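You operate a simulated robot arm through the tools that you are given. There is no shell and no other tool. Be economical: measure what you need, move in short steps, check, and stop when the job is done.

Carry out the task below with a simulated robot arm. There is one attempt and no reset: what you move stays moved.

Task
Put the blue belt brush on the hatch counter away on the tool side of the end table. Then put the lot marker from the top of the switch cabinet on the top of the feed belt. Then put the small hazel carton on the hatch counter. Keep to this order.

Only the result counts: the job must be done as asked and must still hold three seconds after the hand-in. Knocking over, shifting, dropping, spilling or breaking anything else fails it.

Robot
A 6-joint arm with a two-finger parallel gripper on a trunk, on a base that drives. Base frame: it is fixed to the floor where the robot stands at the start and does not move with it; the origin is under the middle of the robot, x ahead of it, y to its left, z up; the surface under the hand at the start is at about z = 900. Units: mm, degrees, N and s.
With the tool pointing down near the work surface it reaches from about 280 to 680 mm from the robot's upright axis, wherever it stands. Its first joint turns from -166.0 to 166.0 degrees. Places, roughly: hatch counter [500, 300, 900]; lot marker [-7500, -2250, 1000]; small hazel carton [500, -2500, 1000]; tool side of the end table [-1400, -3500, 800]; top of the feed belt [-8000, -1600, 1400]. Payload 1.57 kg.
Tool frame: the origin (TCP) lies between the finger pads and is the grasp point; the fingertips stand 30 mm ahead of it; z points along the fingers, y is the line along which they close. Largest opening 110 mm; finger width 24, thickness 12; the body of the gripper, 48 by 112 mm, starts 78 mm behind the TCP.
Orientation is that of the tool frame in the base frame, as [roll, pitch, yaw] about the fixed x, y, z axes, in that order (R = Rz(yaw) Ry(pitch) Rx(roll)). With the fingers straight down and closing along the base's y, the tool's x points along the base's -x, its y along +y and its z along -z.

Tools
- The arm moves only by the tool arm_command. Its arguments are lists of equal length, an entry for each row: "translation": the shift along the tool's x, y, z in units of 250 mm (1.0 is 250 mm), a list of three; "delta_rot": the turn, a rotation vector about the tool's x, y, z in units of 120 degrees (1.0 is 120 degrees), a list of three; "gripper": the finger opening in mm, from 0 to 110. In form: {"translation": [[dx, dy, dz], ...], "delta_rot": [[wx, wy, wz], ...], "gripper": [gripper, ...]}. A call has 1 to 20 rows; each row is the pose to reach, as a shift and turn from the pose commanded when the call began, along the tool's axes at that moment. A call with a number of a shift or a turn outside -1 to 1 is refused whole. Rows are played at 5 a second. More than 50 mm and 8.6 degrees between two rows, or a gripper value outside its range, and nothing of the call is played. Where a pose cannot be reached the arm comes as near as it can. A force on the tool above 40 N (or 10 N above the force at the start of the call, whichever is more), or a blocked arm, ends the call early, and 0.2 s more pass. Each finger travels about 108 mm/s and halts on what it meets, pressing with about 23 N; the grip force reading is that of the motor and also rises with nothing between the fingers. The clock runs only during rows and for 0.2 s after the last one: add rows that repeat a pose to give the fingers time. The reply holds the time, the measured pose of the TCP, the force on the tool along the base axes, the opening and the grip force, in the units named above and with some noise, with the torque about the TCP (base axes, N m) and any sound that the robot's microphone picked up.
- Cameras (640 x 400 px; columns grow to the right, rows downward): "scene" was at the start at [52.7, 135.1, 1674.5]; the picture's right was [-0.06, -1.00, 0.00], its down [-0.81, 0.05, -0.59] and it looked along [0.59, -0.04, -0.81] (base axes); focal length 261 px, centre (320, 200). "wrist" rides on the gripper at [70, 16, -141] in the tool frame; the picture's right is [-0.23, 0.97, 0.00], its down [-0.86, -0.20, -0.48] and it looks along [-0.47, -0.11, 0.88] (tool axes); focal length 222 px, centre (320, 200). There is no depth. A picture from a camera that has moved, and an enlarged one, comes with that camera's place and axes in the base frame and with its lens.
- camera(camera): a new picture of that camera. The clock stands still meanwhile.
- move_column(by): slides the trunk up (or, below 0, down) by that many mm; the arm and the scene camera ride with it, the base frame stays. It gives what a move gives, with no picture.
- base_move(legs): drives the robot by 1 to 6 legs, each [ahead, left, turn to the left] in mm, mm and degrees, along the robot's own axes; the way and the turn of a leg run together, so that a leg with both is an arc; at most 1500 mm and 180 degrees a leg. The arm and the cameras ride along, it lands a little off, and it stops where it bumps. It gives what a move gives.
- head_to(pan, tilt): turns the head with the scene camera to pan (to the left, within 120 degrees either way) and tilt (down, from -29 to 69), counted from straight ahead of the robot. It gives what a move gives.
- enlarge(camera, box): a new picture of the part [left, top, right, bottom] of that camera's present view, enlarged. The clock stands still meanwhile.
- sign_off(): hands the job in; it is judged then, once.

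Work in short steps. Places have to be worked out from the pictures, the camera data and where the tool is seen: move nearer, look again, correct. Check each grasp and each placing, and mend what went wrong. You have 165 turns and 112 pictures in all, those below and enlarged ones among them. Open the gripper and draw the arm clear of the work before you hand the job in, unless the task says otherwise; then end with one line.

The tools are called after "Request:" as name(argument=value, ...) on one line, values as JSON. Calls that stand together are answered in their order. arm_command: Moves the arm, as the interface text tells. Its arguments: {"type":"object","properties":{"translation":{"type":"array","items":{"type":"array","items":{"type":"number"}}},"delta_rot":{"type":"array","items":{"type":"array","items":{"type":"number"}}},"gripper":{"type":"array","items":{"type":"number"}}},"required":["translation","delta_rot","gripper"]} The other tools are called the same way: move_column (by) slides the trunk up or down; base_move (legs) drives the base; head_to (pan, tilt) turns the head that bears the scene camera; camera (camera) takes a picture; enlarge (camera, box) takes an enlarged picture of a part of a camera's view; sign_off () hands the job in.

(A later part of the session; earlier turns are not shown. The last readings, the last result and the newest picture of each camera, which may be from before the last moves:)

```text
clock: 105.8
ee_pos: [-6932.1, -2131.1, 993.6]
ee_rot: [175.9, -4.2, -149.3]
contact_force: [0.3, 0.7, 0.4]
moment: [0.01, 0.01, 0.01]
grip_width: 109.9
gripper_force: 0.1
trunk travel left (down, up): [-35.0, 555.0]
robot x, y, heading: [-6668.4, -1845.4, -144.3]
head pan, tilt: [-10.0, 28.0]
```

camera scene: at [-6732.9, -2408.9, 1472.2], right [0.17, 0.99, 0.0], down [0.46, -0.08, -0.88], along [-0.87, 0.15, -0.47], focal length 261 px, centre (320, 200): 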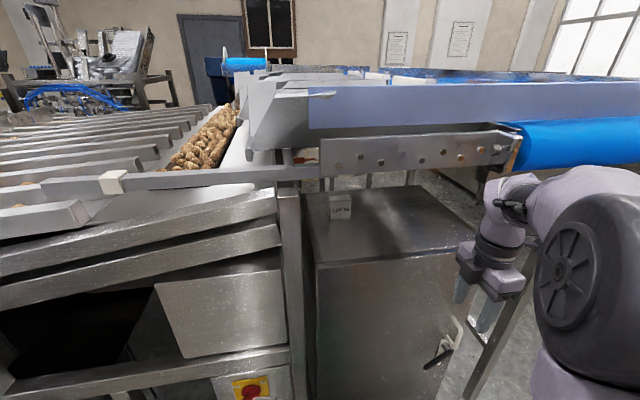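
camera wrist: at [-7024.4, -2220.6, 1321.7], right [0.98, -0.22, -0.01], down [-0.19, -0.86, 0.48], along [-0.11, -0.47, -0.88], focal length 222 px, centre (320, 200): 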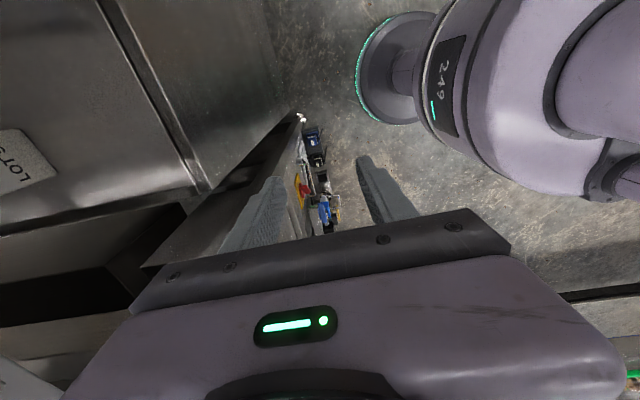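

The wrist now has room. I'll swing the tool up to near-horizontal (22° down, camera on top) and centre it in y on the marker, still well in front of the cabinet.

Request:
arm_command(translation=[[0.056, -0.011, -0.039], [0.112, -0.022, -0.079], [0.167, -0.033, -0.118], [0.223, -0.044, -0.157], [0.279, -0.055, -0.196], [0.335, -0.066, -0.236], [0.39, -0.077, -0.275], [0.446, -0.088, -0.314], [0.502, -0.099, -0.354], [0.558, -0.11, -0.393], [0.558, -0.11, -0.393]], delta_rot=[[-0.0129, 0.0509, 0.0236], [-0.0257, 0.1018, 0.0471], [-0.0386, 0.1527, 0.0707], [-0.0514, 0.2036, 0.0942], [-0.0643, 0.2546, 0.1178], [-0.0771, 0.3055, 0.1413], [-0.09, 0.3564, 0.1649], [-0.1028, 0.4073, 0.1884], [-0.1157, 0.4582, 0.212], [-0.1285, 0.5091, 0.2355], [-0.1285, 0.5091, 0.2355]], gripper=[110, 110, 110, 110, 110, 110, 110, 110, 110, 110, 110])

Request:
camera(camera="wrist")

Request:
camera(camera="scene")

```text
clock: 108.2
ee_pos: [-7028.9, -2230.1, 1099.7]
ee_rot: [180.0, -68.1, 180.0]
contact_force: [0.8, -0.9, 0.2]
moment: [0.01, 0.0, -0.02]
grip_width: 110.3
gripper_force: 0.0
trunk travel left (down, up): [-35.0, 555.0]
robot x, y, heading: [-6660.8, -1844.2, -144.6]
head pan, tilt: [-10.0, 28.0]
```

```text
79 pictures are left
camera wrist: at [-6923.6, -2213.3, 1218.0], right [0.09, 0.97, -0.21], down [0.76, -0.2, -0.61], along [-0.64, -0.11, -0.76], focal length 222 px, centre (320, 200)
```

wrist: 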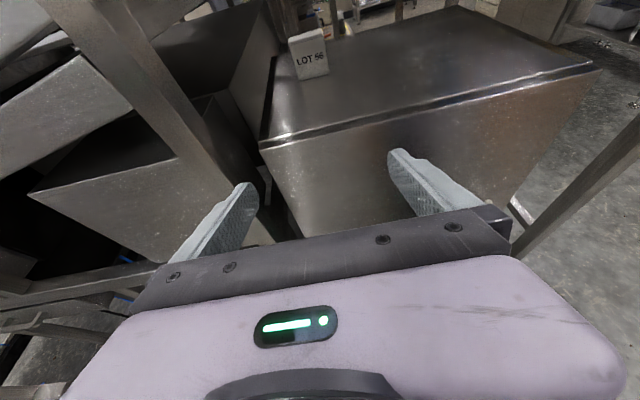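

```text
78 pictures are left
camera scene: at [-6650.4, -1987.8, 1472.2], right [-0.43, 0.9, 0.0], down [0.42, 0.2, -0.88], along [-0.8, -0.38, -0.47], focal length 261 px, centre (320, 200)
```

scene: 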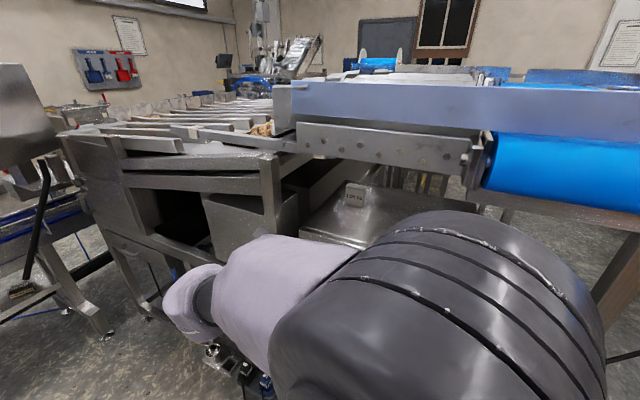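

The pose is right. Both views put the marker's face at (−7425, −2223), z 1022–1083. I'll drive the base about 160 mm toward −x with the arm held still.

Request:
base_move(legs=[[132, -94, 0]])

Request:
camera(camera="wrist")

```text
clock: 109.7
ee_pos: [-7188.8, -2231.0, 1099.4]
ee_rot: [179.9, -67.9, -179.8]
contact_force: [0.6, 0.2, 0.0]
moment: [-0.01, -0.01, -0.03]
grip_width: 110.1
gripper_force: 0.1
trunk travel left (down, up): [-35.0, 555.0]
robot x, y, heading: [-6828.1, -1846.0, -144.3]
head pan, tilt: [-10.0, 28.0]
```

```text
77 pictures are left
camera wrist: at [-7083.4, -2215.3, 1218.0], right [0.08, 0.97, -0.21], down [0.77, -0.2, -0.61], along [-0.64, -0.11, -0.76], focal length 222 px, centre (320, 200)
```

wrist: 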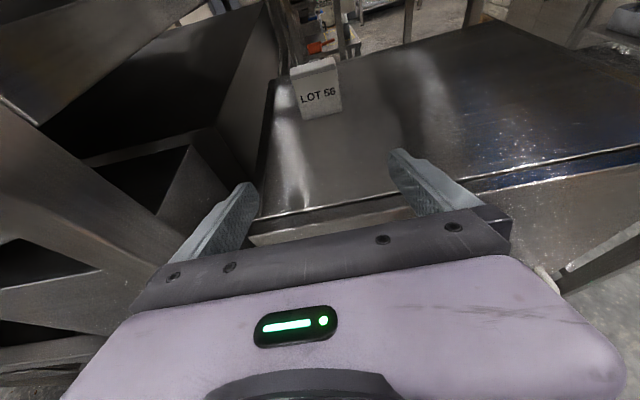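

Triangulating again gives the face at (−7433, −2224, 1056). I'll advance part-way with the fingers at 90 mm and check.

Request:
arm_command(translation=[[0.036, 0.004, 0.166], [0.071, 0.008, 0.332], [0.106, 0.012, 0.498], [0.142, 0.016, 0.66], [0.142, 0.016, 0.66]], delta_rot=[[0, 0, 0], [0, 0, 0], [0, 0, 0], [0, 0, 0], [0, 0, 0]], gripper=[100, 90, 90, 90, 90])

Request:
camera(camera="wrist")

Request:
camera(camera="scene")

```text
clock: 110.9
ee_pos: [-7353.2, -2226.8, 1071.0]
ee_rot: [179.9, -67.9, -179.6]
contact_force: [0.2, 0.8, -0.4]
moment: [0.0, 0.0, 0.0]
grip_width: 89.9
gripper_force: 0.1
trunk travel left (down, up): [-35.0, 555.0]
robot x, y, heading: [-6825.1, -1845.7, -144.4]
head pan, tilt: [-10.0, 28.0]
```

```text
76 pictures are left
camera wrist: at [-7248.4, -2210.7, 1188.6], right [0.08, 0.97, -0.21], down [0.77, -0.2, -0.61], along [-0.64, -0.11, -0.76], focal length 222 px, centre (320, 200)
```

wrist: 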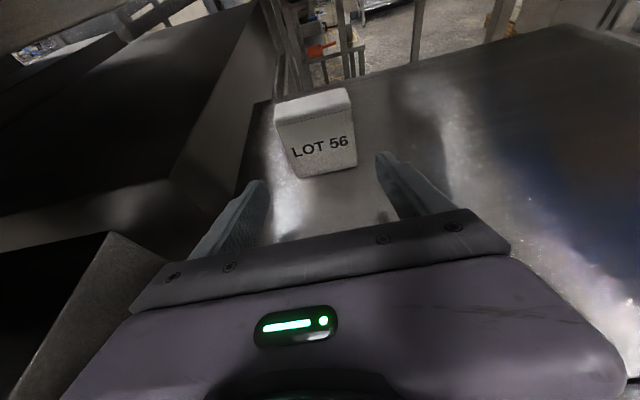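

```text
75 pictures are left
camera scene: at [-6810.6, -1988.9, 1472.2], right [-0.43, 0.9, 0.0], down [0.42, 0.2, -0.88], along [-0.8, -0.38, -0.47], focal length 261 px, centre (320, 200)
```

scene: 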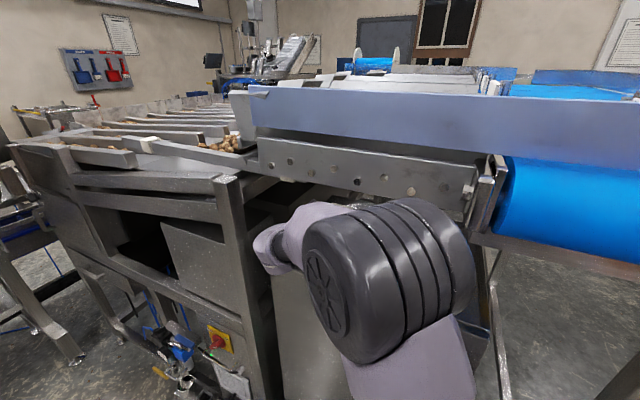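

The marker is centred between the fingers. I'll go the remaining 85 mm and close.

Request:
arm_command(translation=[[0.025, 0.012, 0.112], [0.05, 0.012, 0.224], [0.074, 0.012, 0.336], [0.074, 0.012, 0.336], [0.074, 0.012, 0.336], [0.074, 0.012, 0.336], [0.074, 0.012, 0.336]], delta_rot=[[0, 0, 0], [0, 0, 0], [0, 0, 0], [0, 0, 0], [0, 0, 0], [0, 0, 0], [0, 0, 0]], gripper=[90, 90, 90, 90, 70, 40, 0])

Request:
camera(camera="wrist")

```text
clock: 112.5
ee_pos: [-7440.1, -2226.1, 1055.8]
ee_rot: [180.0, -67.9, -179.8]
contact_force: [0.2, 0.9, -1.1]
moment: [0.0, 0.01, 0.04]
grip_width: 67.5
gripper_force: 22.9
trunk travel left (down, up): [-35.0, 555.0]
robot x, y, heading: [-6824.9, -1845.0, -144.3]
head pan, tilt: [-10.0, 28.0]
```

```text
74 pictures are left
camera wrist: at [-7334.9, -2209.5, 1174.7], right [0.08, 0.97, -0.21], down [0.77, -0.2, -0.61], along [-0.64, -0.11, -0.76], focal length 222 px, centre (320, 200)
```

wrist: 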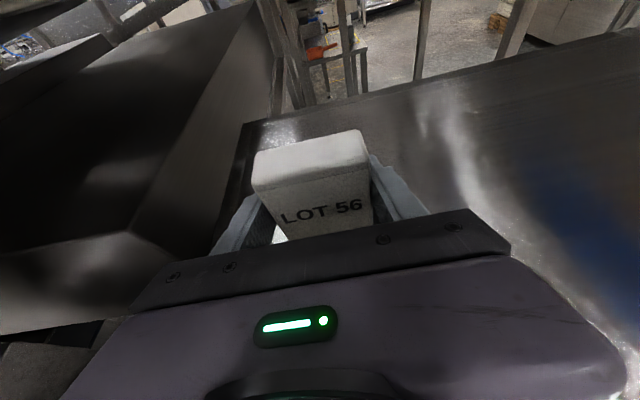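

Marker gripped (67.5 mm, steady force). I'll lift 15 mm and withdraw straight out.

Request:
arm_command(translation=[[0.028, 0, -0.011], [0.056, 0, -0.022], [0.002, 0, -0.157], [-0.052, 0, -0.292], [-0.107, 0, -0.43], [-0.167, 0, -0.58], [-0.227, 0, -0.73], [-0.287, 0, -0.88], [-0.315, 0, -0.95], [-0.315, 0, -0.95]], delta_rot=[[0, 0, 0], [0, 0, 0], [0, 0, 0], [0, 0, 0], [0, 0, 0], [0, 0, 0], [0, 0, 0], [0, 0, 0], [0, 0, 0], [0, 0, 0]], gripper=[0, 0, 0, 0, 0, 0, 0, 0, 0, 0])

Request:
camera(camera="wrist")

```text
clock: 114.7
ee_pos: [-7188.5, -2225.0, 1072.7]
ee_rot: [180.0, -68.1, -179.9]
contact_force: [0.1, 0.5, -0.3]
moment: [-0.01, 0.02, -0.01]
grip_width: 67.8
gripper_force: 23.4
trunk travel left (down, up): [-35.0, 555.0]
robot x, y, heading: [-6824.4, -1847.4, -144.2]
head pan, tilt: [-10.0, 28.0]
```

```text
73 pictures are left
camera wrist: at [-7084.1, -2208.0, 1190.7], right [0.08, 0.97, -0.21], down [0.77, -0.2, -0.61], along [-0.64, -0.11, -0.76], focal length 222 px, centre (320, 200)
```

wrist: 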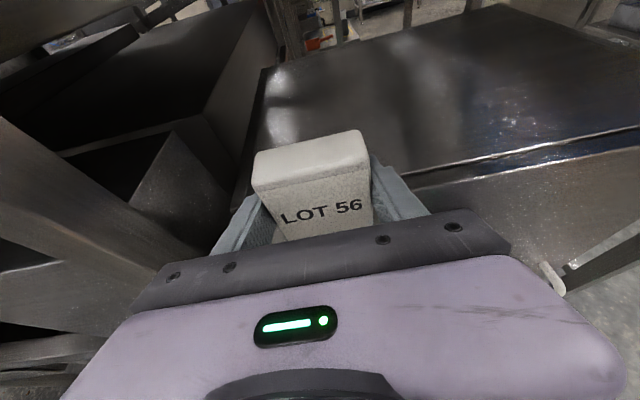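

The marker is held. I'll back off 200 mm, raise the trunk 450 mm, and look at the belt from above.

Request:
base_move(legs=[[-165, 117, 0]])

Request:
move_column(by=450)

Request:
head_to(pan=-45, tilt=35)

Request:
camera(camera="scene")

```text
clock: 116.3
ee_pos: [-6988.8, -2224.0, 1073.2]
ee_rot: [179.9, -68.0, -179.8]
contact_force: [-0.2, -0.3, -0.3]
moment: [0.0, 0.0, 0.01]
grip_width: 67.7
gripper_force: 22.8
trunk travel left (down, up): [-35.0, 555.0]
robot x, y, heading: [-6625.4, -1847.1, -144.5]
head pan, tilt: [-10.0, 28.0]
```

```text
refused: 450 is not a number from -400 to 400
```

```text
clock: 117.3
ee_pos: [-6990.2, -2224.8, 1071.9]
ee_rot: [179.9, -68.1, -179.8]
contact_force: [0.0, -0.1, 0.5]
moment: [-0.02, -0.02, 0.0]
grip_width: 67.5
gripper_force: 23.4
trunk travel left (down, up): [-35.0, 555.0]
robot x, y, heading: [-6624.7, -1846.9, -144.8]
head pan, tilt: [-45.0, 35.0]
```

```text
72 pictures are left
camera scene: at [-6615.5, -1934.2, 1461.2], right [0.16, 0.99, 0.0], down [0.57, -0.09, -0.82], along [-0.81, 0.13, -0.57], focal length 261 px, centre (320, 200)
```

scene: 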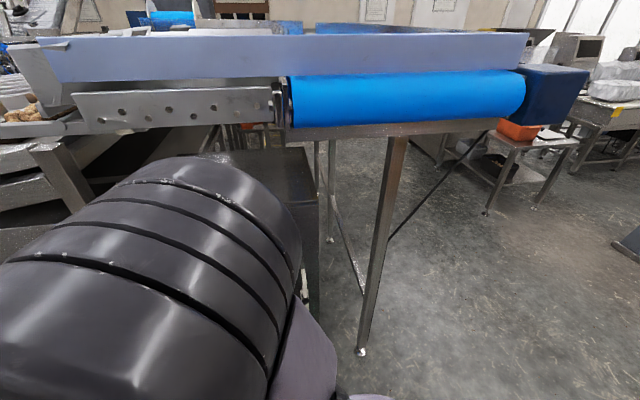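

Now I'll raise the trunk 400 mm, the most allowed in one call, and look again.

Request:
move_column(by=400)

Request:
camera(camera="scene")

```text
clock: 121.1
ee_pos: [-6990.9, -2222.6, 1471.7]
ee_rot: [179.9, -68.0, -179.8]
contact_force: [0.3, -0.8, -0.7]
moment: [0.0, 0.01, 0.04]
grip_width: 67.5
gripper_force: 22.6
trunk travel left (down, up): [-435.0, 155.0]
robot x, y, heading: [-6629.6, -1846.0, -144.6]
head pan, tilt: [-45.0, 35.0]
```

```text
71 pictures are left
camera scene: at [-6615.5, -1934.2, 1861.2], right [0.16, 0.99, 0.0], down [0.57, -0.09, -0.82], along [-0.81, 0.13, -0.57], focal length 261 px, centre (320, 200)
```

scene: 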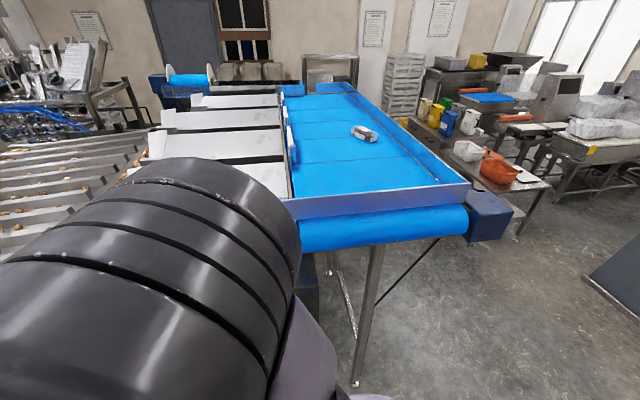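

The near rail's top is z≈1434 at x≈−7238, the belt surface is z≈1355, and the belt spans y −1910…−1370. A pack sits at (−7860, −1510). I'll raise the trunk fully and drive so I can place over the rail at about (−7620, −1650), keeping the same tool tilt.

Request:
move_column(by=150)

Request:
base_move(legs=[[99, -71, 0], [-235, -625, 0]])

Request:
head_to(pan=-20, tilt=40)

Request:
camera(camera="scene")

Request:
camera(camera="wrist")

```text
clock: 122.9
ee_pos: [-6990.3, -2223.5, 1621.9]
ee_rot: [179.9, -68.1, -179.8]
contact_force: [0.3, 0.0, -0.8]
moment: [-0.03, 0.0, 0.0]
grip_width: 67.5
gripper_force: 22.5
trunk travel left (down, up): [-585.0, 5.0]
robot x, y, heading: [-6627.9, -1846.5, -144.3]
head pan, tilt: [-45.0, 35.0]
```

```text
clock: 127.4
ee_pos: [-7286.6, -1571.4, 1622.8]
ee_rot: [180.0, -68.0, 179.7]
contact_force: [-0.2, -0.2, -0.5]
moment: [0.0, -0.02, 0.03]
grip_width: 67.6
gripper_force: 23.4
trunk travel left (down, up): [-585.0, 5.0]
robot x, y, heading: [-6921.2, -1195.6, -144.9]
head pan, tilt: [-45.0, 35.0]
```

```text
clock: 128.3
ee_pos: [-7286.2, -1571.8, 1623.0]
ee_rot: [179.9, -68.0, 179.6]
contact_force: [-0.4, -0.1, -0.5]
moment: [-0.02, 0.02, 0.03]
grip_width: 67.6
gripper_force: 23.1
trunk travel left (down, up): [-585.0, 5.0]
robot x, y, heading: [-6920.6, -1200.7, -144.8]
head pan, tilt: [-20.0, 40.0]
```

```text
70 pictures are left
camera scene: at [-6904.8, -1323.0, 2003.7], right [-0.26, 0.97, 0.0], down [0.62, 0.17, -0.77], along [-0.74, -0.2, -0.64], focal length 261 px, centre (320, 200)
```

scene: 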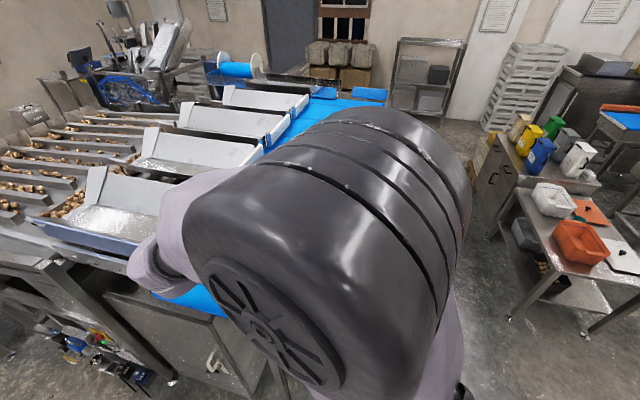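

```text
69 pictures are left
camera wrist: at [-7181.1, -1556.2, 1740.6], right [0.09, 0.97, -0.21], down [0.76, -0.2, -0.61], along [-0.64, -0.1, -0.76], focal length 222 px, centre (320, 200)
```

wrist: 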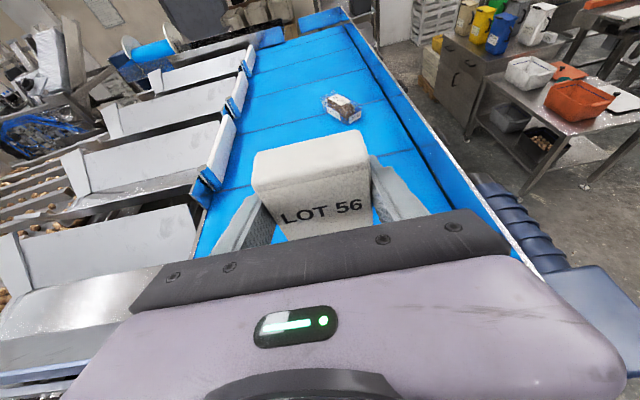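

The belt is clear around (−7620, −1640). I'll extend the arm in stages, well above the rail.

Request:
arm_command(translation=[[0.023, -0.032, 0.163], [0.046, -0.064, 0.327], [0.068, -0.096, 0.49], [0.091, -0.128, 0.654], [0.114, -0.16, 0.817], [0.114, -0.16, 0.817]], delta_rot=[[0, 0, 0], [0, 0, 0], [0, 0, 0], [0, 0, 0], [0, 0, 0], [0, 0, 0]], gripper=[0, 0, 0, 0, 0, 0])

Request:
arm_command(translation=[[0.01, -0.022, 0.14], [0.02, -0.045, 0.28], [0.03, -0.067, 0.43], [0.04, -0.09, 0.56], [0.04, -0.09, 0.56]], delta_rot=[[0, 0, 0], [0, 0, 0], [0, 0, 0], [0, 0, 0], [0, 0, 0]], gripper=[0, 0, 0, 0, 0])

Request:
camera(camera="wrist")

Request:
camera(camera="scene")

```text
clock: 129.7
ee_pos: [-7486.7, -1610.2, 1571.8]
ee_rot: [-180.0, -68.0, 179.6]
contact_force: [-0.3, 0.1, -1.7]
moment: [-0.01, 0.03, 0.02]
grip_width: 67.4
gripper_force: 23.4
trunk travel left (down, up): [-585.0, 5.0]
robot x, y, heading: [-6919.7, -1195.3, -145.0]
head pan, tilt: [-20.0, 40.0]
```

```text
clock: 130.9
ee_pos: [-7618.8, -1631.3, 1529.9]
ee_rot: [-180.0, -68.0, 179.7]
contact_force: [-0.2, 1.3, -0.9]
moment: [-0.01, 0.01, 0.01]
grip_width: 67.4
gripper_force: 23.1
trunk travel left (down, up): [-585.0, 5.0]
robot x, y, heading: [-6919.6, -1194.4, -144.8]
head pan, tilt: [-20.0, 40.0]
```

```text
68 pictures are left
camera wrist: at [-7514.1, -1615.6, 1647.1], right [0.09, 0.97, -0.21], down [0.76, -0.2, -0.61], along [-0.64, -0.1, -0.76], focal length 222 px, centre (320, 200)
```

wrist: 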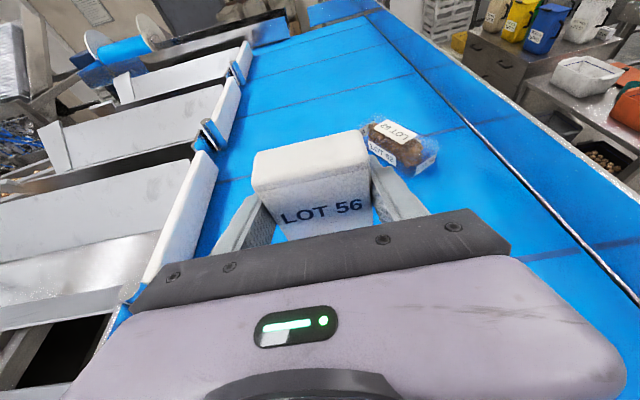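

```text
67 pictures are left
camera scene: at [-6903.1, -1322.1, 2003.7], right [-0.26, 0.97, 0.0], down [0.62, 0.17, -0.77], along [-0.74, -0.2, -0.64], focal length 261 px, centre (320, 200)
```

scene: 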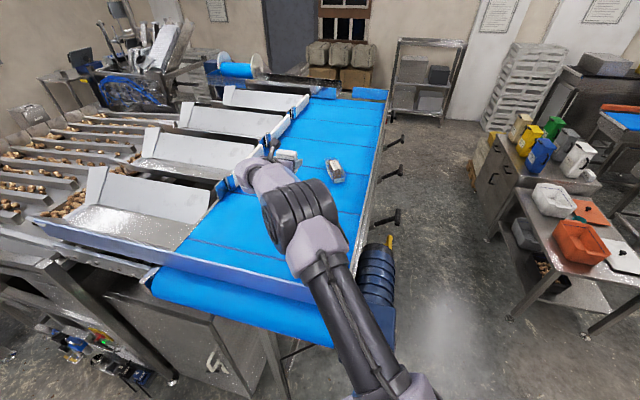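

The position is clear of the gates and the pack. I'll descend vertically 100 mm and check forearm clearance at the rail.

Request:
arm_command(translation=[[-0.124, -0.01, 0.05], [-0.247, -0.02, 0.1], [-0.371, -0.03, 0.15], [-0.371, -0.03, 0.15]], delta_rot=[[0, 0, 0], [0, 0, 0], [0, 0, 0], [0, 0, 0]], gripper=[0, 0, 0, 0])

Request:
enlarge(camera="scene", box=[160, 110, 448, 290])

```text
clock: 131.9
ee_pos: [-7621.0, -1638.9, 1428.0]
ee_rot: [-180.0, -68.0, 179.7]
contact_force: [0.0, -0.3, -0.3]
moment: [0.01, -0.04, 0.02]
grip_width: 67.7
gripper_force: 22.6
trunk travel left (down, up): [-585.0, 5.0]
robot x, y, heading: [-6918.2, -1195.5, -144.6]
head pan, tilt: [-20.0, 40.0]
```

```text
2.22 times, centred on (304, 200) of scene
camera zoom: at [-6904.3, -1322.1, 2003.7], right [-0.26, 0.97, 0.0], down [0.62, 0.17, -0.77], along [-0.74, -0.2, -0.64], focal length 580 px, centre (356, 200)
```

zoom: 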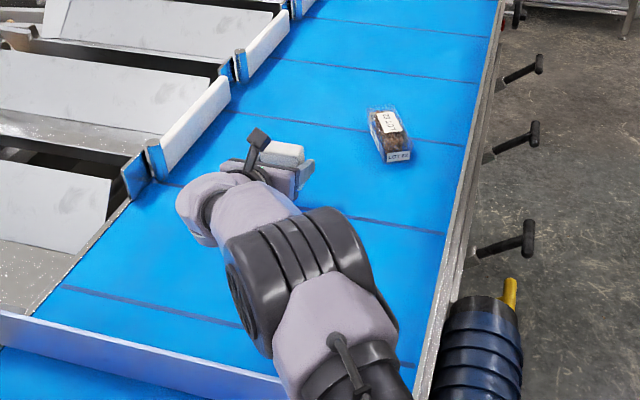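

Clear so far. I'll descend slowly until contact.

Request:
arm_command(translation=[[-0.037, 0, 0.015], [-0.074, 0, 0.03], [-0.1, 0, 0.04], [-0.111, 0, 0.045], [-0.119, 0, 0.048], [-0.126, 0, 0.051], [-0.134, 0, 0.054], [-0.141, 0, 0.057], [-0.148, 0, 0.06], [-0.156, 0, 0.063]], delta_rot=[[0, 0, 0], [0, 0, 0], [0, 0, 0], [0, 0, 0], [0, 0, 0], [0, 0, 0], [0, 0, 0], [0, 0, 0], [0, 0, 0], [0, 0, 0]], gripper=[0, 0, 0, 0, 0, 0, 0, 0, 0, 0])

Request:
camera(camera="wrist")

```text
clock: 134.1
ee_pos: [-7620.3, -1638.3, 1388.1]
ee_rot: [-179.9, -68.1, 179.5]
contact_force: [-0.8, -1.2, 4.5]
moment: [0.05, -0.01, 0.0]
grip_width: 67.6
gripper_force: 23.2
trunk travel left (down, up): [-585.0, 5.0]
robot x, y, heading: [-6922.6, -1196.8, -144.6]
head pan, tilt: [-20.0, 40.0]
```

```text
65 pictures are left
camera wrist: at [-7514.5, -1623.6, 1506.5], right [0.09, 0.97, -0.21], down [0.76, -0.2, -0.61], along [-0.64, -0.11, -0.76], focal length 222 px, centre (320, 200)
```

wrist: 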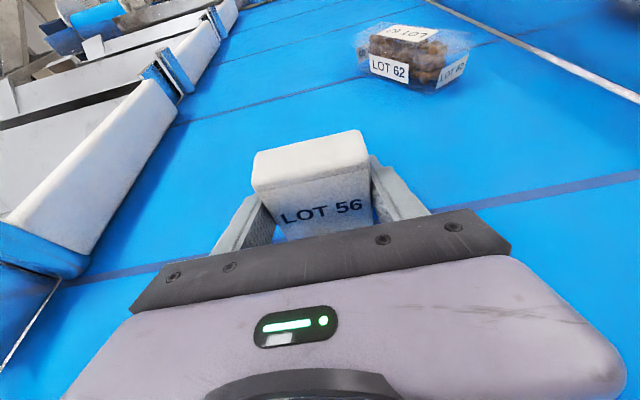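

Light contact of 4.5 N at TCP z 1388, so the marker's base is on the belt. I'll open gently to 84 mm.

Request:
arm_command(translation=[[-0.002, 0, 0.001], [-0.002, 0, 0.001], [-0.002, 0, 0.001], [-0.002, 0, 0.001]], delta_rot=[[0, 0, 0], [0, 0, 0], [0, 0, 0], [0, 0, 0]], gripper=[67, 72, 84, 84])

Request:
camera(camera="wrist")

```text
clock: 135.1
ee_pos: [-7618.5, -1640.2, 1388.2]
ee_rot: [179.8, -68.0, 179.7]
contact_force: [0.6, 0.3, -0.3]
moment: [0.0, -0.01, 0.02]
grip_width: 84.1
gripper_force: 0.0
trunk travel left (down, up): [-585.0, 5.0]
robot x, y, heading: [-6919.3, -1195.7, -145.0]
head pan, tilt: [-20.0, 40.0]
```

```text
64 pictures are left
camera wrist: at [-7514.8, -1623.2, 1505.1], right [0.09, 0.97, -0.21], down [0.76, -0.2, -0.61], along [-0.64, -0.1, -0.76], focal length 222 px, centre (320, 200)
```

wrist: 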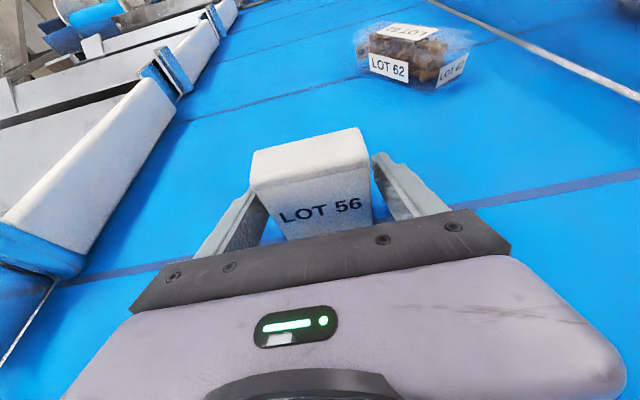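

The marker stands on the belt. I'll withdraw along the tool axis, which goes back and up, then rise further.

Request:
arm_command(translation=[[0, 0, -0.08], [0.02, 0, -0.2], [0.06, 0, -0.37], [0.1, 0, -0.54], [0.14, 0, -0.71], [0.18, 0, -0.87], [0.22, 0, -1.0]], delta_rot=[[0, 0, 0], [0, 0, 0], [0, 0, 0], [0, 0, 0], [0, 0, 0], [0, 0, 0], [0, 0, 0]], gripper=[84, 84, 84, 84, 84, 84, 84])

Request:
arm_command(translation=[[0.15, 0, -0.1], [0.25, 0, -0.25], [0.25, 0, -0.42], [0.25, 0, -0.42]], delta_rot=[[0, 0, 0], [0, 0, 0], [0, 0, 0], [0, 0, 0]], gripper=[84, 84, 84, 84])

Request:
camera(camera="wrist")

```text
clock: 136.7
ee_pos: [-7408.1, -1639.6, 1530.8]
ee_rot: [179.9, -68.0, 179.7]
contact_force: [0.4, 0.0, -1.2]
moment: [-0.02, 0.0, 0.02]
grip_width: 84.0
gripper_force: 0.1
trunk travel left (down, up): [-585.0, 5.0]
robot x, y, heading: [-6919.3, -1199.5, -145.0]
head pan, tilt: [-20.0, 40.0]
```

```text
clock: 137.7
ee_pos: [-7335.5, -1642.9, 1626.8]
ee_rot: [179.9, -67.9, 179.8]
contact_force: [0.7, -0.2, 0.1]
moment: [-0.02, -0.02, 0.01]
grip_width: 84.4
gripper_force: 0.1
trunk travel left (down, up): [-585.0, 5.0]
robot x, y, heading: [-6918.4, -1195.6, -144.9]
head pan, tilt: [-20.0, 40.0]
```

```text
63 pictures are left
camera wrist: at [-7230.8, -1626.6, 1745.4], right [0.09, 0.97, -0.21], down [0.76, -0.2, -0.61], along [-0.64, -0.1, -0.76], focal length 222 px, centre (320, 200)
```

wrist: 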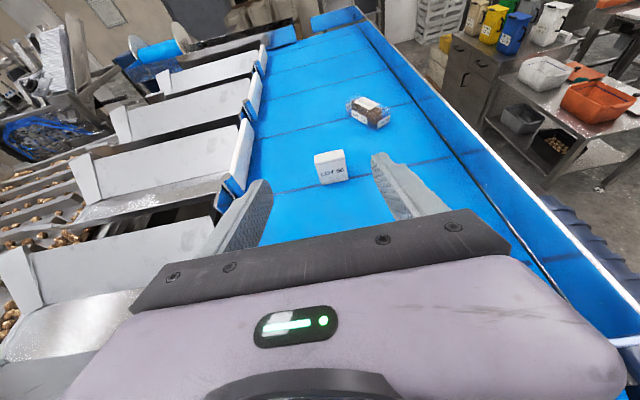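

The marker stands upright on the belt beside the pack, and nothing was disturbed. I'll reverse out the way I came and then south into the aisle.

Request:
base_move(legs=[[236, 628, 0], [345, 613, 0]])

Request:
arm_command(translation=[[-0.06, 0, -0.04], [-0.12, 0, -0.08], [-0.18, 0, -0.12], [-0.24, 0, -0.16], [-0.3, 0, -0.2], [-0.36, 0, -0.22], [-0.42, 0, -0.24], [-0.48, 0, -0.26], [-0.48, 0, -0.26], [-0.48, 0, -0.26]], delta_rot=[[0, -0.065, 0], [0, -0.13, 0], [0, -0.195, 0], [0, -0.26, 0], [0, -0.325, 0], [0, -0.39, 0], [0, -0.455, 0], [0, -0.52, 0], [0, -0.567, 0], [0, -0.567, 0]], gripper=[84, 84, 84, 84, 84, 84, 84, 84, 84, 84])

```text
clock: 144.9
ee_pos: [-7089.4, -2993.8, 1626.8]
ee_rot: [-180.0, -68.0, -179.8]
contact_force: [-1.1, -0.4, 0.1]
moment: [0.02, 0.0, -0.02]
grip_width: 83.9
gripper_force: 0.1
trunk travel left (down, up): [-585.0, 5.0]
robot x, y, heading: [-6676.9, -2544.8, -144.6]
head pan, tilt: [-20.0, 40.0]
```

```text
clock: 147.1
ee_pos: [-6983.6, -2994.2, 1541.3]
ee_rot: [-180.0, 0.1, -180.0]
contact_force: [-0.3, -0.6, 0.6]
moment: [0.02, 0.0, -0.04]
grip_width: 84.1
gripper_force: 0.0
trunk travel left (down, up): [-585.0, 5.0]
robot x, y, heading: [-6678.3, -2544.2, -144.5]
head pan, tilt: [-20.0, 40.0]
```

The tool points down again. I'll unwind the wrist and tuck the arm in; then the trunk goes down.

Request:
arm_command(translation=[[-0.026, 0.039, 0.03], [-0.053, 0.077, 0.06], [-0.079, 0.116, 0.1], [-0.105, 0.155, 0.13], [-0.132, 0.193, 0.17], [-0.158, 0.232, 0.2], [-0.184, 0.271, 0.23], [-0.21, 0.309, 0.27], [-0.237, 0.348, 0.3], [-0.263, 0.387, 0.33], [-0.29, 0.425, 0.37], [-0.316, 0.464, 0.4], [-0.316, 0.464, 0.4]], delta_rot=[[0, 0, 0.07], [0, 0, 0.14], [0, 0, 0.21], [0, 0, 0.28], [0, 0, 0.35], [0, 0, 0.42], [0, 0, 0.49], [0, 0, 0.56], [0, 0, 0.63], [0, 0, 0.7], [0, 0, 0.77], [0, 0, 0.833], [0, 0, 0.833]], gripper=[84, 84, 84, 84, 84, 84, 84, 84, 84, 84, 84, 84, 84])

Request:
move_column(by=-250)

Request:
base_move(legs=[[0, 0, 144.5], [0, -80, 0], [1500, 0, 0], [1500, 0, 0], [1500, 0, 0]])

```text
clock: 149.9
ee_pos: [-6905.2, -2877.2, 1441.4]
ee_rot: [180.0, 0.1, 80.1]
contact_force: [-0.4, 0.0, 1.2]
moment: [-0.01, 0.02, 0.0]
grip_width: 84.0
gripper_force: 0.0
trunk travel left (down, up): [-585.0, 5.0]
robot x, y, heading: [-6675.5, -2542.1, -144.5]
head pan, tilt: [-20.0, 40.0]
```

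```text
clock: 152.4
ee_pos: [-6905.7, -2877.6, 1190.3]
ee_rot: [179.9, -0.1, 80.2]
contact_force: [0.1, -0.6, -0.4]
moment: [-0.01, 0.01, 0.02]
grip_width: 84.3
gripper_force: 0.2
trunk travel left (down, up): [-335.0, 255.0]
robot x, y, heading: [-6674.0, -2544.7, -144.5]
head pan, tilt: [-20.0, 40.0]
```

```text
clock: 180.5
ee_pos: [-1814.5, -2445.1, 1190.8]
ee_rot: [179.8, 0.0, -134.2]
contact_force: [0.3, -0.3, -0.8]
moment: [-0.01, 0.01, -0.01]
grip_width: 83.8
gripper_force: 0.0
trunk travel left (down, up): [-335.0, 255.0]
robot x, y, heading: [-2188.5, -2594.8, 1.6]
head pan, tilt: [-20.0, 40.0]
```

I'm back near the end table. I'll go 1300 mm further east and look at the carton table.

Request:
base_move(legs=[[1300, 0, -2]])

Request:
head_to(pan=0, tilt=25)

Request:
camera(camera="scene")

```text
clock: 187.2
ee_pos: [-486.5, -2453.6, 1191.1]
ee_rot: [179.9, -0.1, -136.2]
contact_force: [0.2, -0.6, 0.3]
moment: [-0.02, 0.01, 0.0]
grip_width: 84.2
gripper_force: 0.2
trunk travel left (down, up): [-335.0, 255.0]
robot x, y, heading: [-867.1, -2585.9, -0.8]
head pan, tilt: [-20.0, 40.0]
```

```text
clock: 188.0
ee_pos: [-486.8, -2454.2, 1189.8]
ee_rot: [179.9, 0.0, -136.2]
contact_force: [-0.1, -0.5, 0.6]
moment: [0.02, -0.03, 0.0]
grip_width: 84.2
gripper_force: 0.0
trunk travel left (down, up): [-335.0, 255.0]
robot x, y, heading: [-867.0, -2585.4, -1.1]
head pan, tilt: [0.0, 25.0]
```

```text
62 pictures are left
camera scene: at [-794.0, -2447.4, 1776.9], right [-0.02, -1.0, 0.0], down [-0.42, 0.01, -0.91], along [0.91, -0.01, -0.42], focal length 261 px, centre (320, 200)
```

scene: 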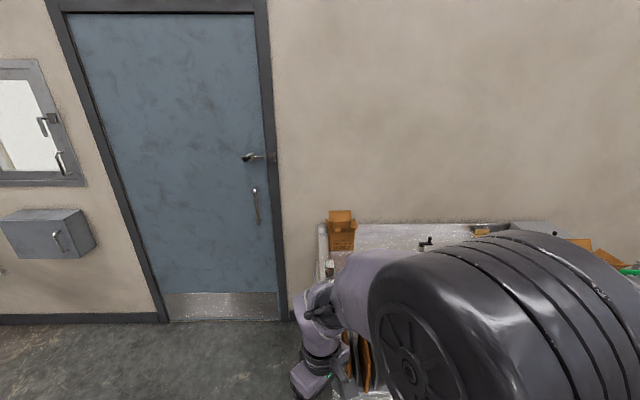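

A small open carton stands near (480, −2580), matching the given place. I'll zoom in on it.

Request:
enlarge(camera="scene", box=[290, 190, 450, 290])

```text
4.00 times, centred on (370, 240) of scene
camera zoom: at [-794.0, -2447.4, 1776.9], right [-0.02, -1.0, 0.0], down [-0.42, 0.01, -0.91], along [0.91, -0.01, -0.42], focal length 1044 px, centre (120, 40)
```

zoom: 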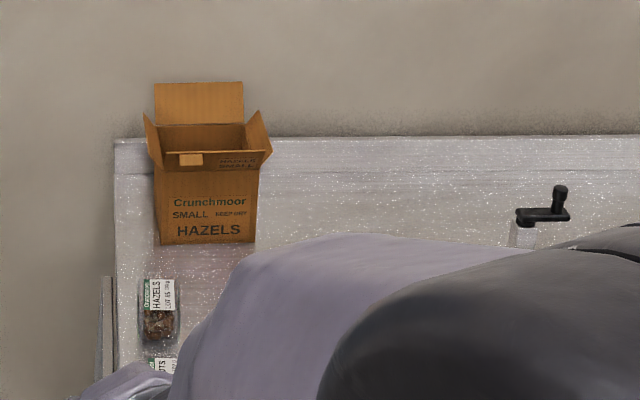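

It's the open "SMALL HAZELS" carton. I'll come at it from the table's north end, at about (330, −1950) facing −y, for a good look and reach.

Request:
base_move(legs=[[400, 0, 0], [0, 630, 0], [0, 0, -89], [0, 780, 0]])

Request:
head_to(pan=0, tilt=50)

Request:
camera(camera="scene")

Request:
camera(camera="wrist")

```text
clock: 201.2
ee_pos: [479.9, -2351.4, 1192.5]
ee_rot: [179.9, 0.0, 134.6]
contact_force: [0.0, 0.1, 0.3]
moment: [0.01, 0.01, 0.0]
grip_width: 83.8
gripper_force: 0.0
trunk travel left (down, up): [-335.0, 255.0]
robot x, y, heading: [341.3, -1970.2, -89.9]
head pan, tilt: [0.0, 25.0]
```

```text
clock: 202.1
ee_pos: [479.1, -2351.5, 1190.7]
ee_rot: [179.9, -0.1, 134.7]
contact_force: [0.4, -0.5, -0.4]
moment: [0.0, 0.03, 0.01]
grip_width: 84.0
gripper_force: 0.1
trunk travel left (down, up): [-335.0, 255.0]
robot x, y, heading: [344.2, -1973.7, -90.1]
head pan, tilt: [0.0, 50.0]
```

```text
60 pictures are left
camera scene: at [481.5, -2029.6, 1739.6], right [-1.0, 0.0, 0.0], down [0.0, 0.77, -0.64], along [0.0, -0.64, -0.77], focal length 261 px, centre (320, 200)
```

scene: 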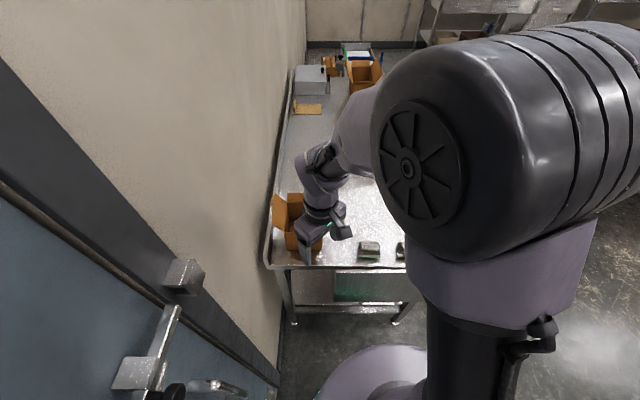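

```text
59 pictures are left
camera wrist: at [442.6, -2289.8, 1333.1], right [0.85, 0.52, 0.0], down [0.46, -0.75, 0.48], along [0.25, -0.41, -0.88], focal length 222 px, centre (320, 200)
```

wrist: 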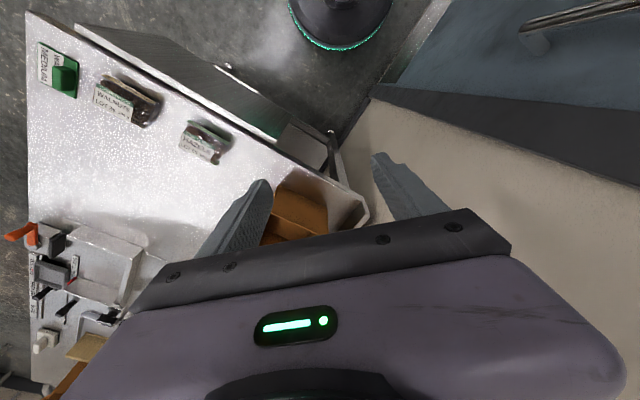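

The arm hides the carton. I'll swing it 240 mm to −x to see the carton from the head.

Request:
arm_command(translation=[[0.12, -0.12, -0.03], [0.24, -0.24, -0.06], [0.36, -0.36, -0.1], [0.48, -0.48, -0.13], [0.6, -0.6, -0.16], [0.68, -0.68, -0.16]], delta_rot=[[0, 0, 0], [0, 0, 0], [0, 0, 0], [0, 0, 0], [0, 0, 0], [0, 0, 0]], gripper=[84, 84, 84, 84, 84, 84])

Request:
enlarge(camera="scene", box=[240, 170, 400, 270])

Request:
camera(camera="wrist")

```text
clock: 203.5
ee_pos: [239.4, -2350.1, 1230.9]
ee_rot: [179.8, 0.0, 134.6]
contact_force: [-0.5, 1.3, 0.1]
moment: [0.0, -0.02, 0.0]
grip_width: 84.1
gripper_force: 0.1
trunk travel left (down, up): [-335.0, 255.0]
robot x, y, heading: [345.5, -1973.0, -90.1]
head pan, tilt: [0.0, 50.0]
```

```text
4.00 times, centred on (320, 220) of scene
camera zoom: at [480.8, -2029.7, 1739.5], right [-1.0, 0.0, 0.0], down [0.0, 0.77, -0.64], along [0.0, -0.64, -0.77], focal length 1044 px, centre (320, 120)
```

zoom: 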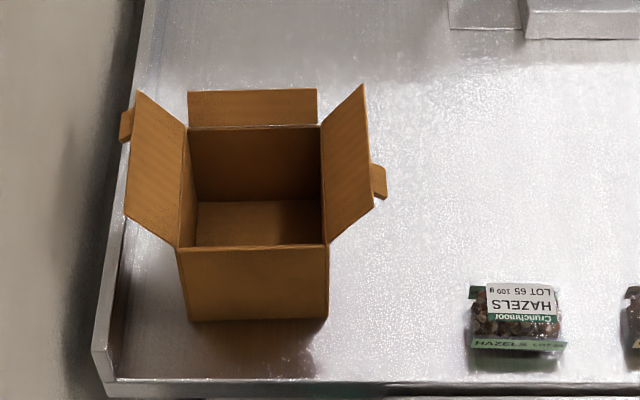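

```text
57 pictures are left
camera wrist: at [201.5, -2288.5, 1372.1], right [0.85, 0.52, 0.0], down [0.46, -0.75, 0.48], along [0.25, -0.41, -0.88], focal length 222 px, centre (320, 200)
```

wrist: 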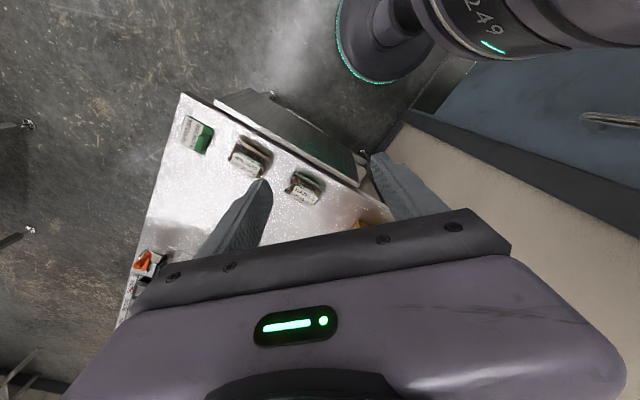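

The carton is empty with its flaps open: footprint about x 472…602, y −2515…−2655, table z≈865, walls up to ≈990. That's wider than the gripper, so I'll have to pinch a wall or flap. I'll bring the wrist above it for a close look.

Request:
arm_command(translation=[[-0.125, 0.017, 0], [-0.25, 0.035, 0], [-0.375, 0.052, 0], [-0.5, 0.07, 0], [-0.625, 0.087, 0], [-0.749, 0.104, 0], [-0.749, 0.104, 0]], delta_rot=[[0, 0, -0.063], [0, 0, -0.126], [0, 0, -0.189], [0, 0, -0.252], [0, 0, -0.315], [0, 0, -0.378], [0, 0, -0.378]], gripper=[84, 84, 84, 84, 84, 84, 84])

Request:
camera(camera="wrist")

```text
clock: 205.1
ee_pos: [387.4, -2464.2, 1229.7]
ee_rot: [180.0, 0.1, -180.0]
contact_force: [0.4, -0.2, -0.2]
moment: [-0.07, -0.04, -0.01]
grip_width: 84.0
gripper_force: 0.1
trunk travel left (down, up): [-335.0, 255.0]
robot x, y, heading: [344.3, -1973.8, -90.2]
head pan, tilt: [0.0, 50.0]
```

```text
56 pictures are left
camera wrist: at [317.9, -2447.8, 1371.1], right [0.23, 0.97, 0.0], down [0.85, -0.2, 0.48], along [0.47, -0.11, -0.88], focal length 222 px, centre (320, 200)
```

wrist: 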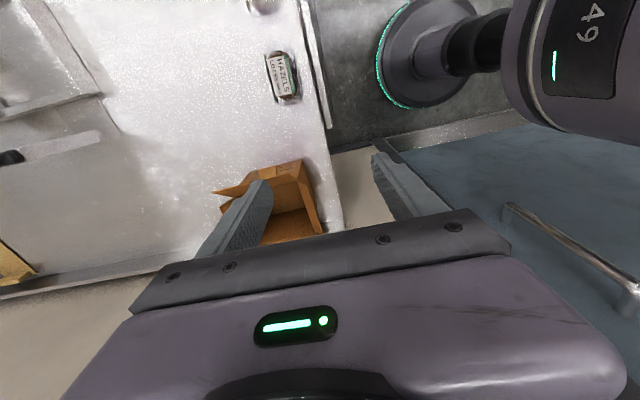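

The wrist view is blocked by the gripper. I'll take a tighter head zoom of the carton.

Request:
enlarge(camera="scene", box=[260, 180, 340, 255])

```text
5.33 times, centred on (300, 218) of scene
camera zoom: at [480.9, -2028.9, 1739.6], right [-1.0, 0.0, 0.0], down [0.0, 0.77, -0.64], along [0.0, -0.64, -0.77], focal length 1392 px, centre (427, 107)
```

zoom: 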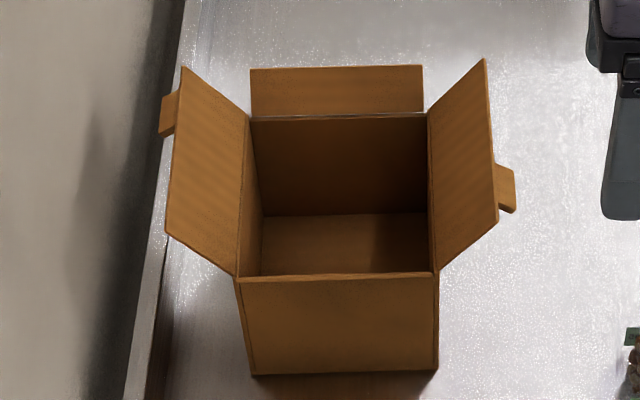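

The flaps lean outward about 40° and the carton is square to the axes, centred near (539, −2578), about 124 mm inside along x. The cleanest grip is from inside: lower the fingers in and spread them against the ±x walls. I'll go above the centre, closing axis along x, with the fingers narrowed to 70.

Request:
arm_command(translation=[[-0.055, -0.041, 0.01], [-0.11, -0.083, 0.02], [-0.166, -0.124, 0.03], [-0.221, -0.166, 0.04], [-0.276, -0.207, 0.05], [-0.332, -0.249, 0.06], [-0.387, -0.29, 0.07], [-0.442, -0.332, 0.08], [-0.497, -0.373, 0.09], [-0.553, -0.415, 0.1], [-0.608, -0.456, 0.1], [-0.608, -0.456, 0.1]], delta_rot=[[0, 0, 0.068], [0, 0, 0.136], [0, 0, 0.205], [0, 0, 0.273], [0, 0, 0.341], [0, 0, 0.409], [0, 0, 0.477], [0, 0, 0.545], [0, 0, 0.614], [0, 0, 0.682], [0, 0, 0.75], [0, 0, 0.75]], gripper=[84, 80, 70, 70, 70, 70, 70, 70, 70, 70, 70, 70])

Request:
camera(camera="wrist")

Request:
enlarge(camera="scene", box=[240, 130, 400, 255])

```text
clock: 207.7
ee_pos: [539.5, -2579.1, 1206.8]
ee_rot: [180.0, -0.1, 89.7]
contact_force: [-1.0, 0.0, 0.0]
moment: [-0.01, -0.02, -0.01]
grip_width: 70.0
gripper_force: 0.1
trunk travel left (down, up): [-335.0, 255.0]
robot x, y, heading: [343.6, -1977.1, -90.1]
head pan, tilt: [0.0, 50.0]
```

```text
54 pictures are left
camera wrist: at [556.2, -2509.1, 1348.5], right [0.97, -0.23, 0.0], down [-0.2, -0.86, 0.48], along [-0.11, -0.46, -0.88], focal length 222 px, centre (320, 200)
```

wrist: 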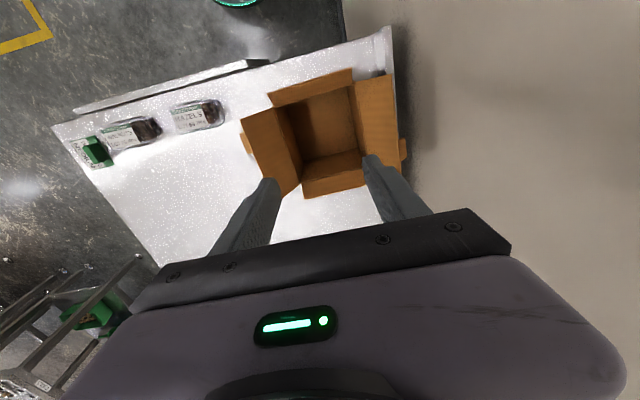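

```text
3.20 times, centred on (320, 192) of scene
camera zoom: at [481.1, -2029.2, 1739.6], right [-1.0, 0.0, 0.0], down [0.0, 0.77, -0.64], along [0.0, -0.64, -0.77], focal length 836 px, centre (320, 224)
```

zoom: 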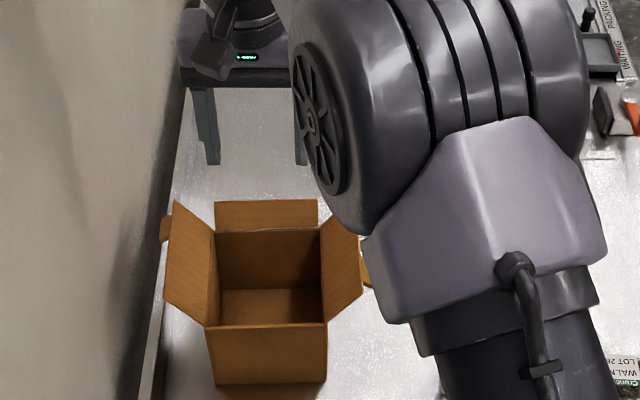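

The wrist shows the carton well now; I'll zoom for exact edges.

Request:
enlarge(camera="wrist", box=[220, 60, 428, 210])

```text
2.67 times, centred on (324, 135) of wrist
camera zoom: at [556.2, -2509.1, 1348.5], right [0.97, -0.23, 0.0], down [-0.2, -0.86, 0.48], along [-0.11, -0.46, -0.88], focal length 592 px, centre (309, 373)
```

zoom: 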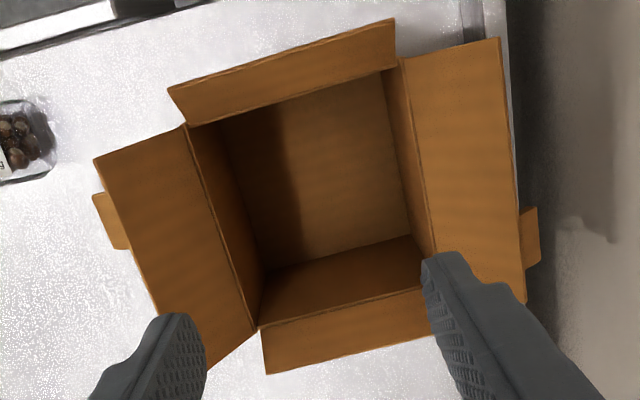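

Corners give the carton's centre near (542, −2585), yaw about 2°, inner width about 121 mm. I'll align and descend into it with the fingers at 70 mm.

Request:
arm_command(translation=[[-0.024, 0.012, 0.15], [-0.024, 0.012, 0.34], [-0.024, 0.012, 0.53], [-0.024, 0.012, 0.65], [-0.024, 0.012, 0.74], [-0.024, 0.012, 0.74]], delta_rot=[[0, 0, -0.017], [0, 0, -0.017], [0, 0, -0.017], [0, 0, -0.017], [0, 0, -0.017], [0, 0, -0.017]], gripper=[70, 70, 70, 70, 70, 70])

Request:
camera(camera="wrist")

Request:
enlarge(camera="scene", box=[240, 130, 400, 255])

```text
clock: 209.1
ee_pos: [541.9, -2583.0, 1020.5]
ee_rot: [179.9, 0.1, 92.0]
contact_force: [0.3, -0.2, -0.1]
moment: [-0.02, 0.03, 0.02]
grip_width: 70.2
gripper_force: 0.0
trunk travel left (down, up): [-335.0, 255.0]
robot x, y, heading: [339.2, -1975.6, -90.0]
head pan, tilt: [0.0, 50.0]
```

```text
51 pictures are left
camera wrist: at [556.8, -2513.3, 1163.0], right [0.98, -0.19, 0.0], down [-0.17, -0.86, 0.48], along [-0.09, -0.47, -0.88], focal length 222 px, centre (320, 200)
```

wrist: 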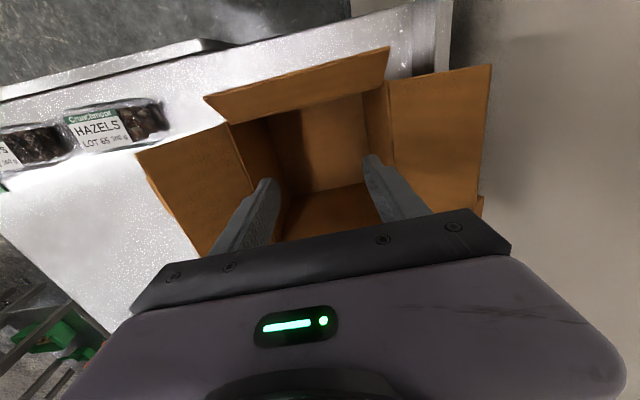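

```text
3.20 times, centred on (320, 192) of scene
camera zoom: at [481.3, -2029.2, 1739.5], right [-1.0, 0.0, 0.0], down [0.0, 0.77, -0.64], along [0.0, -0.64, -0.77], focal length 836 px, centre (320, 224)
```

zoom: 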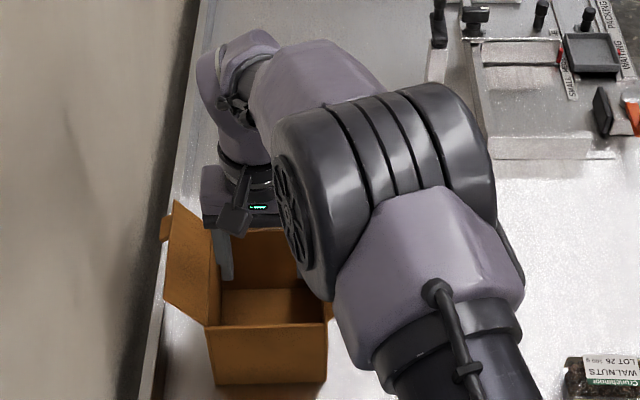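

The fingers are at the opening. I'll zoom to check side clearances before going in.

Request:
enlarge(camera="wrist", box=[200, 70, 440, 240])

```text
2.35 times, centred on (320, 155) of wrist
camera zoom: at [556.8, -2513.3, 1163.0], right [0.98, -0.19, 0.0], down [-0.17, -0.86, 0.48], along [-0.09, -0.47, -0.88], focal length 523 px, centre (320, 306)
```

zoom: 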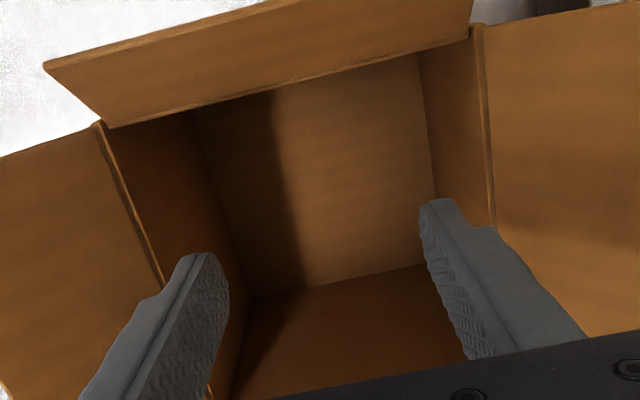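

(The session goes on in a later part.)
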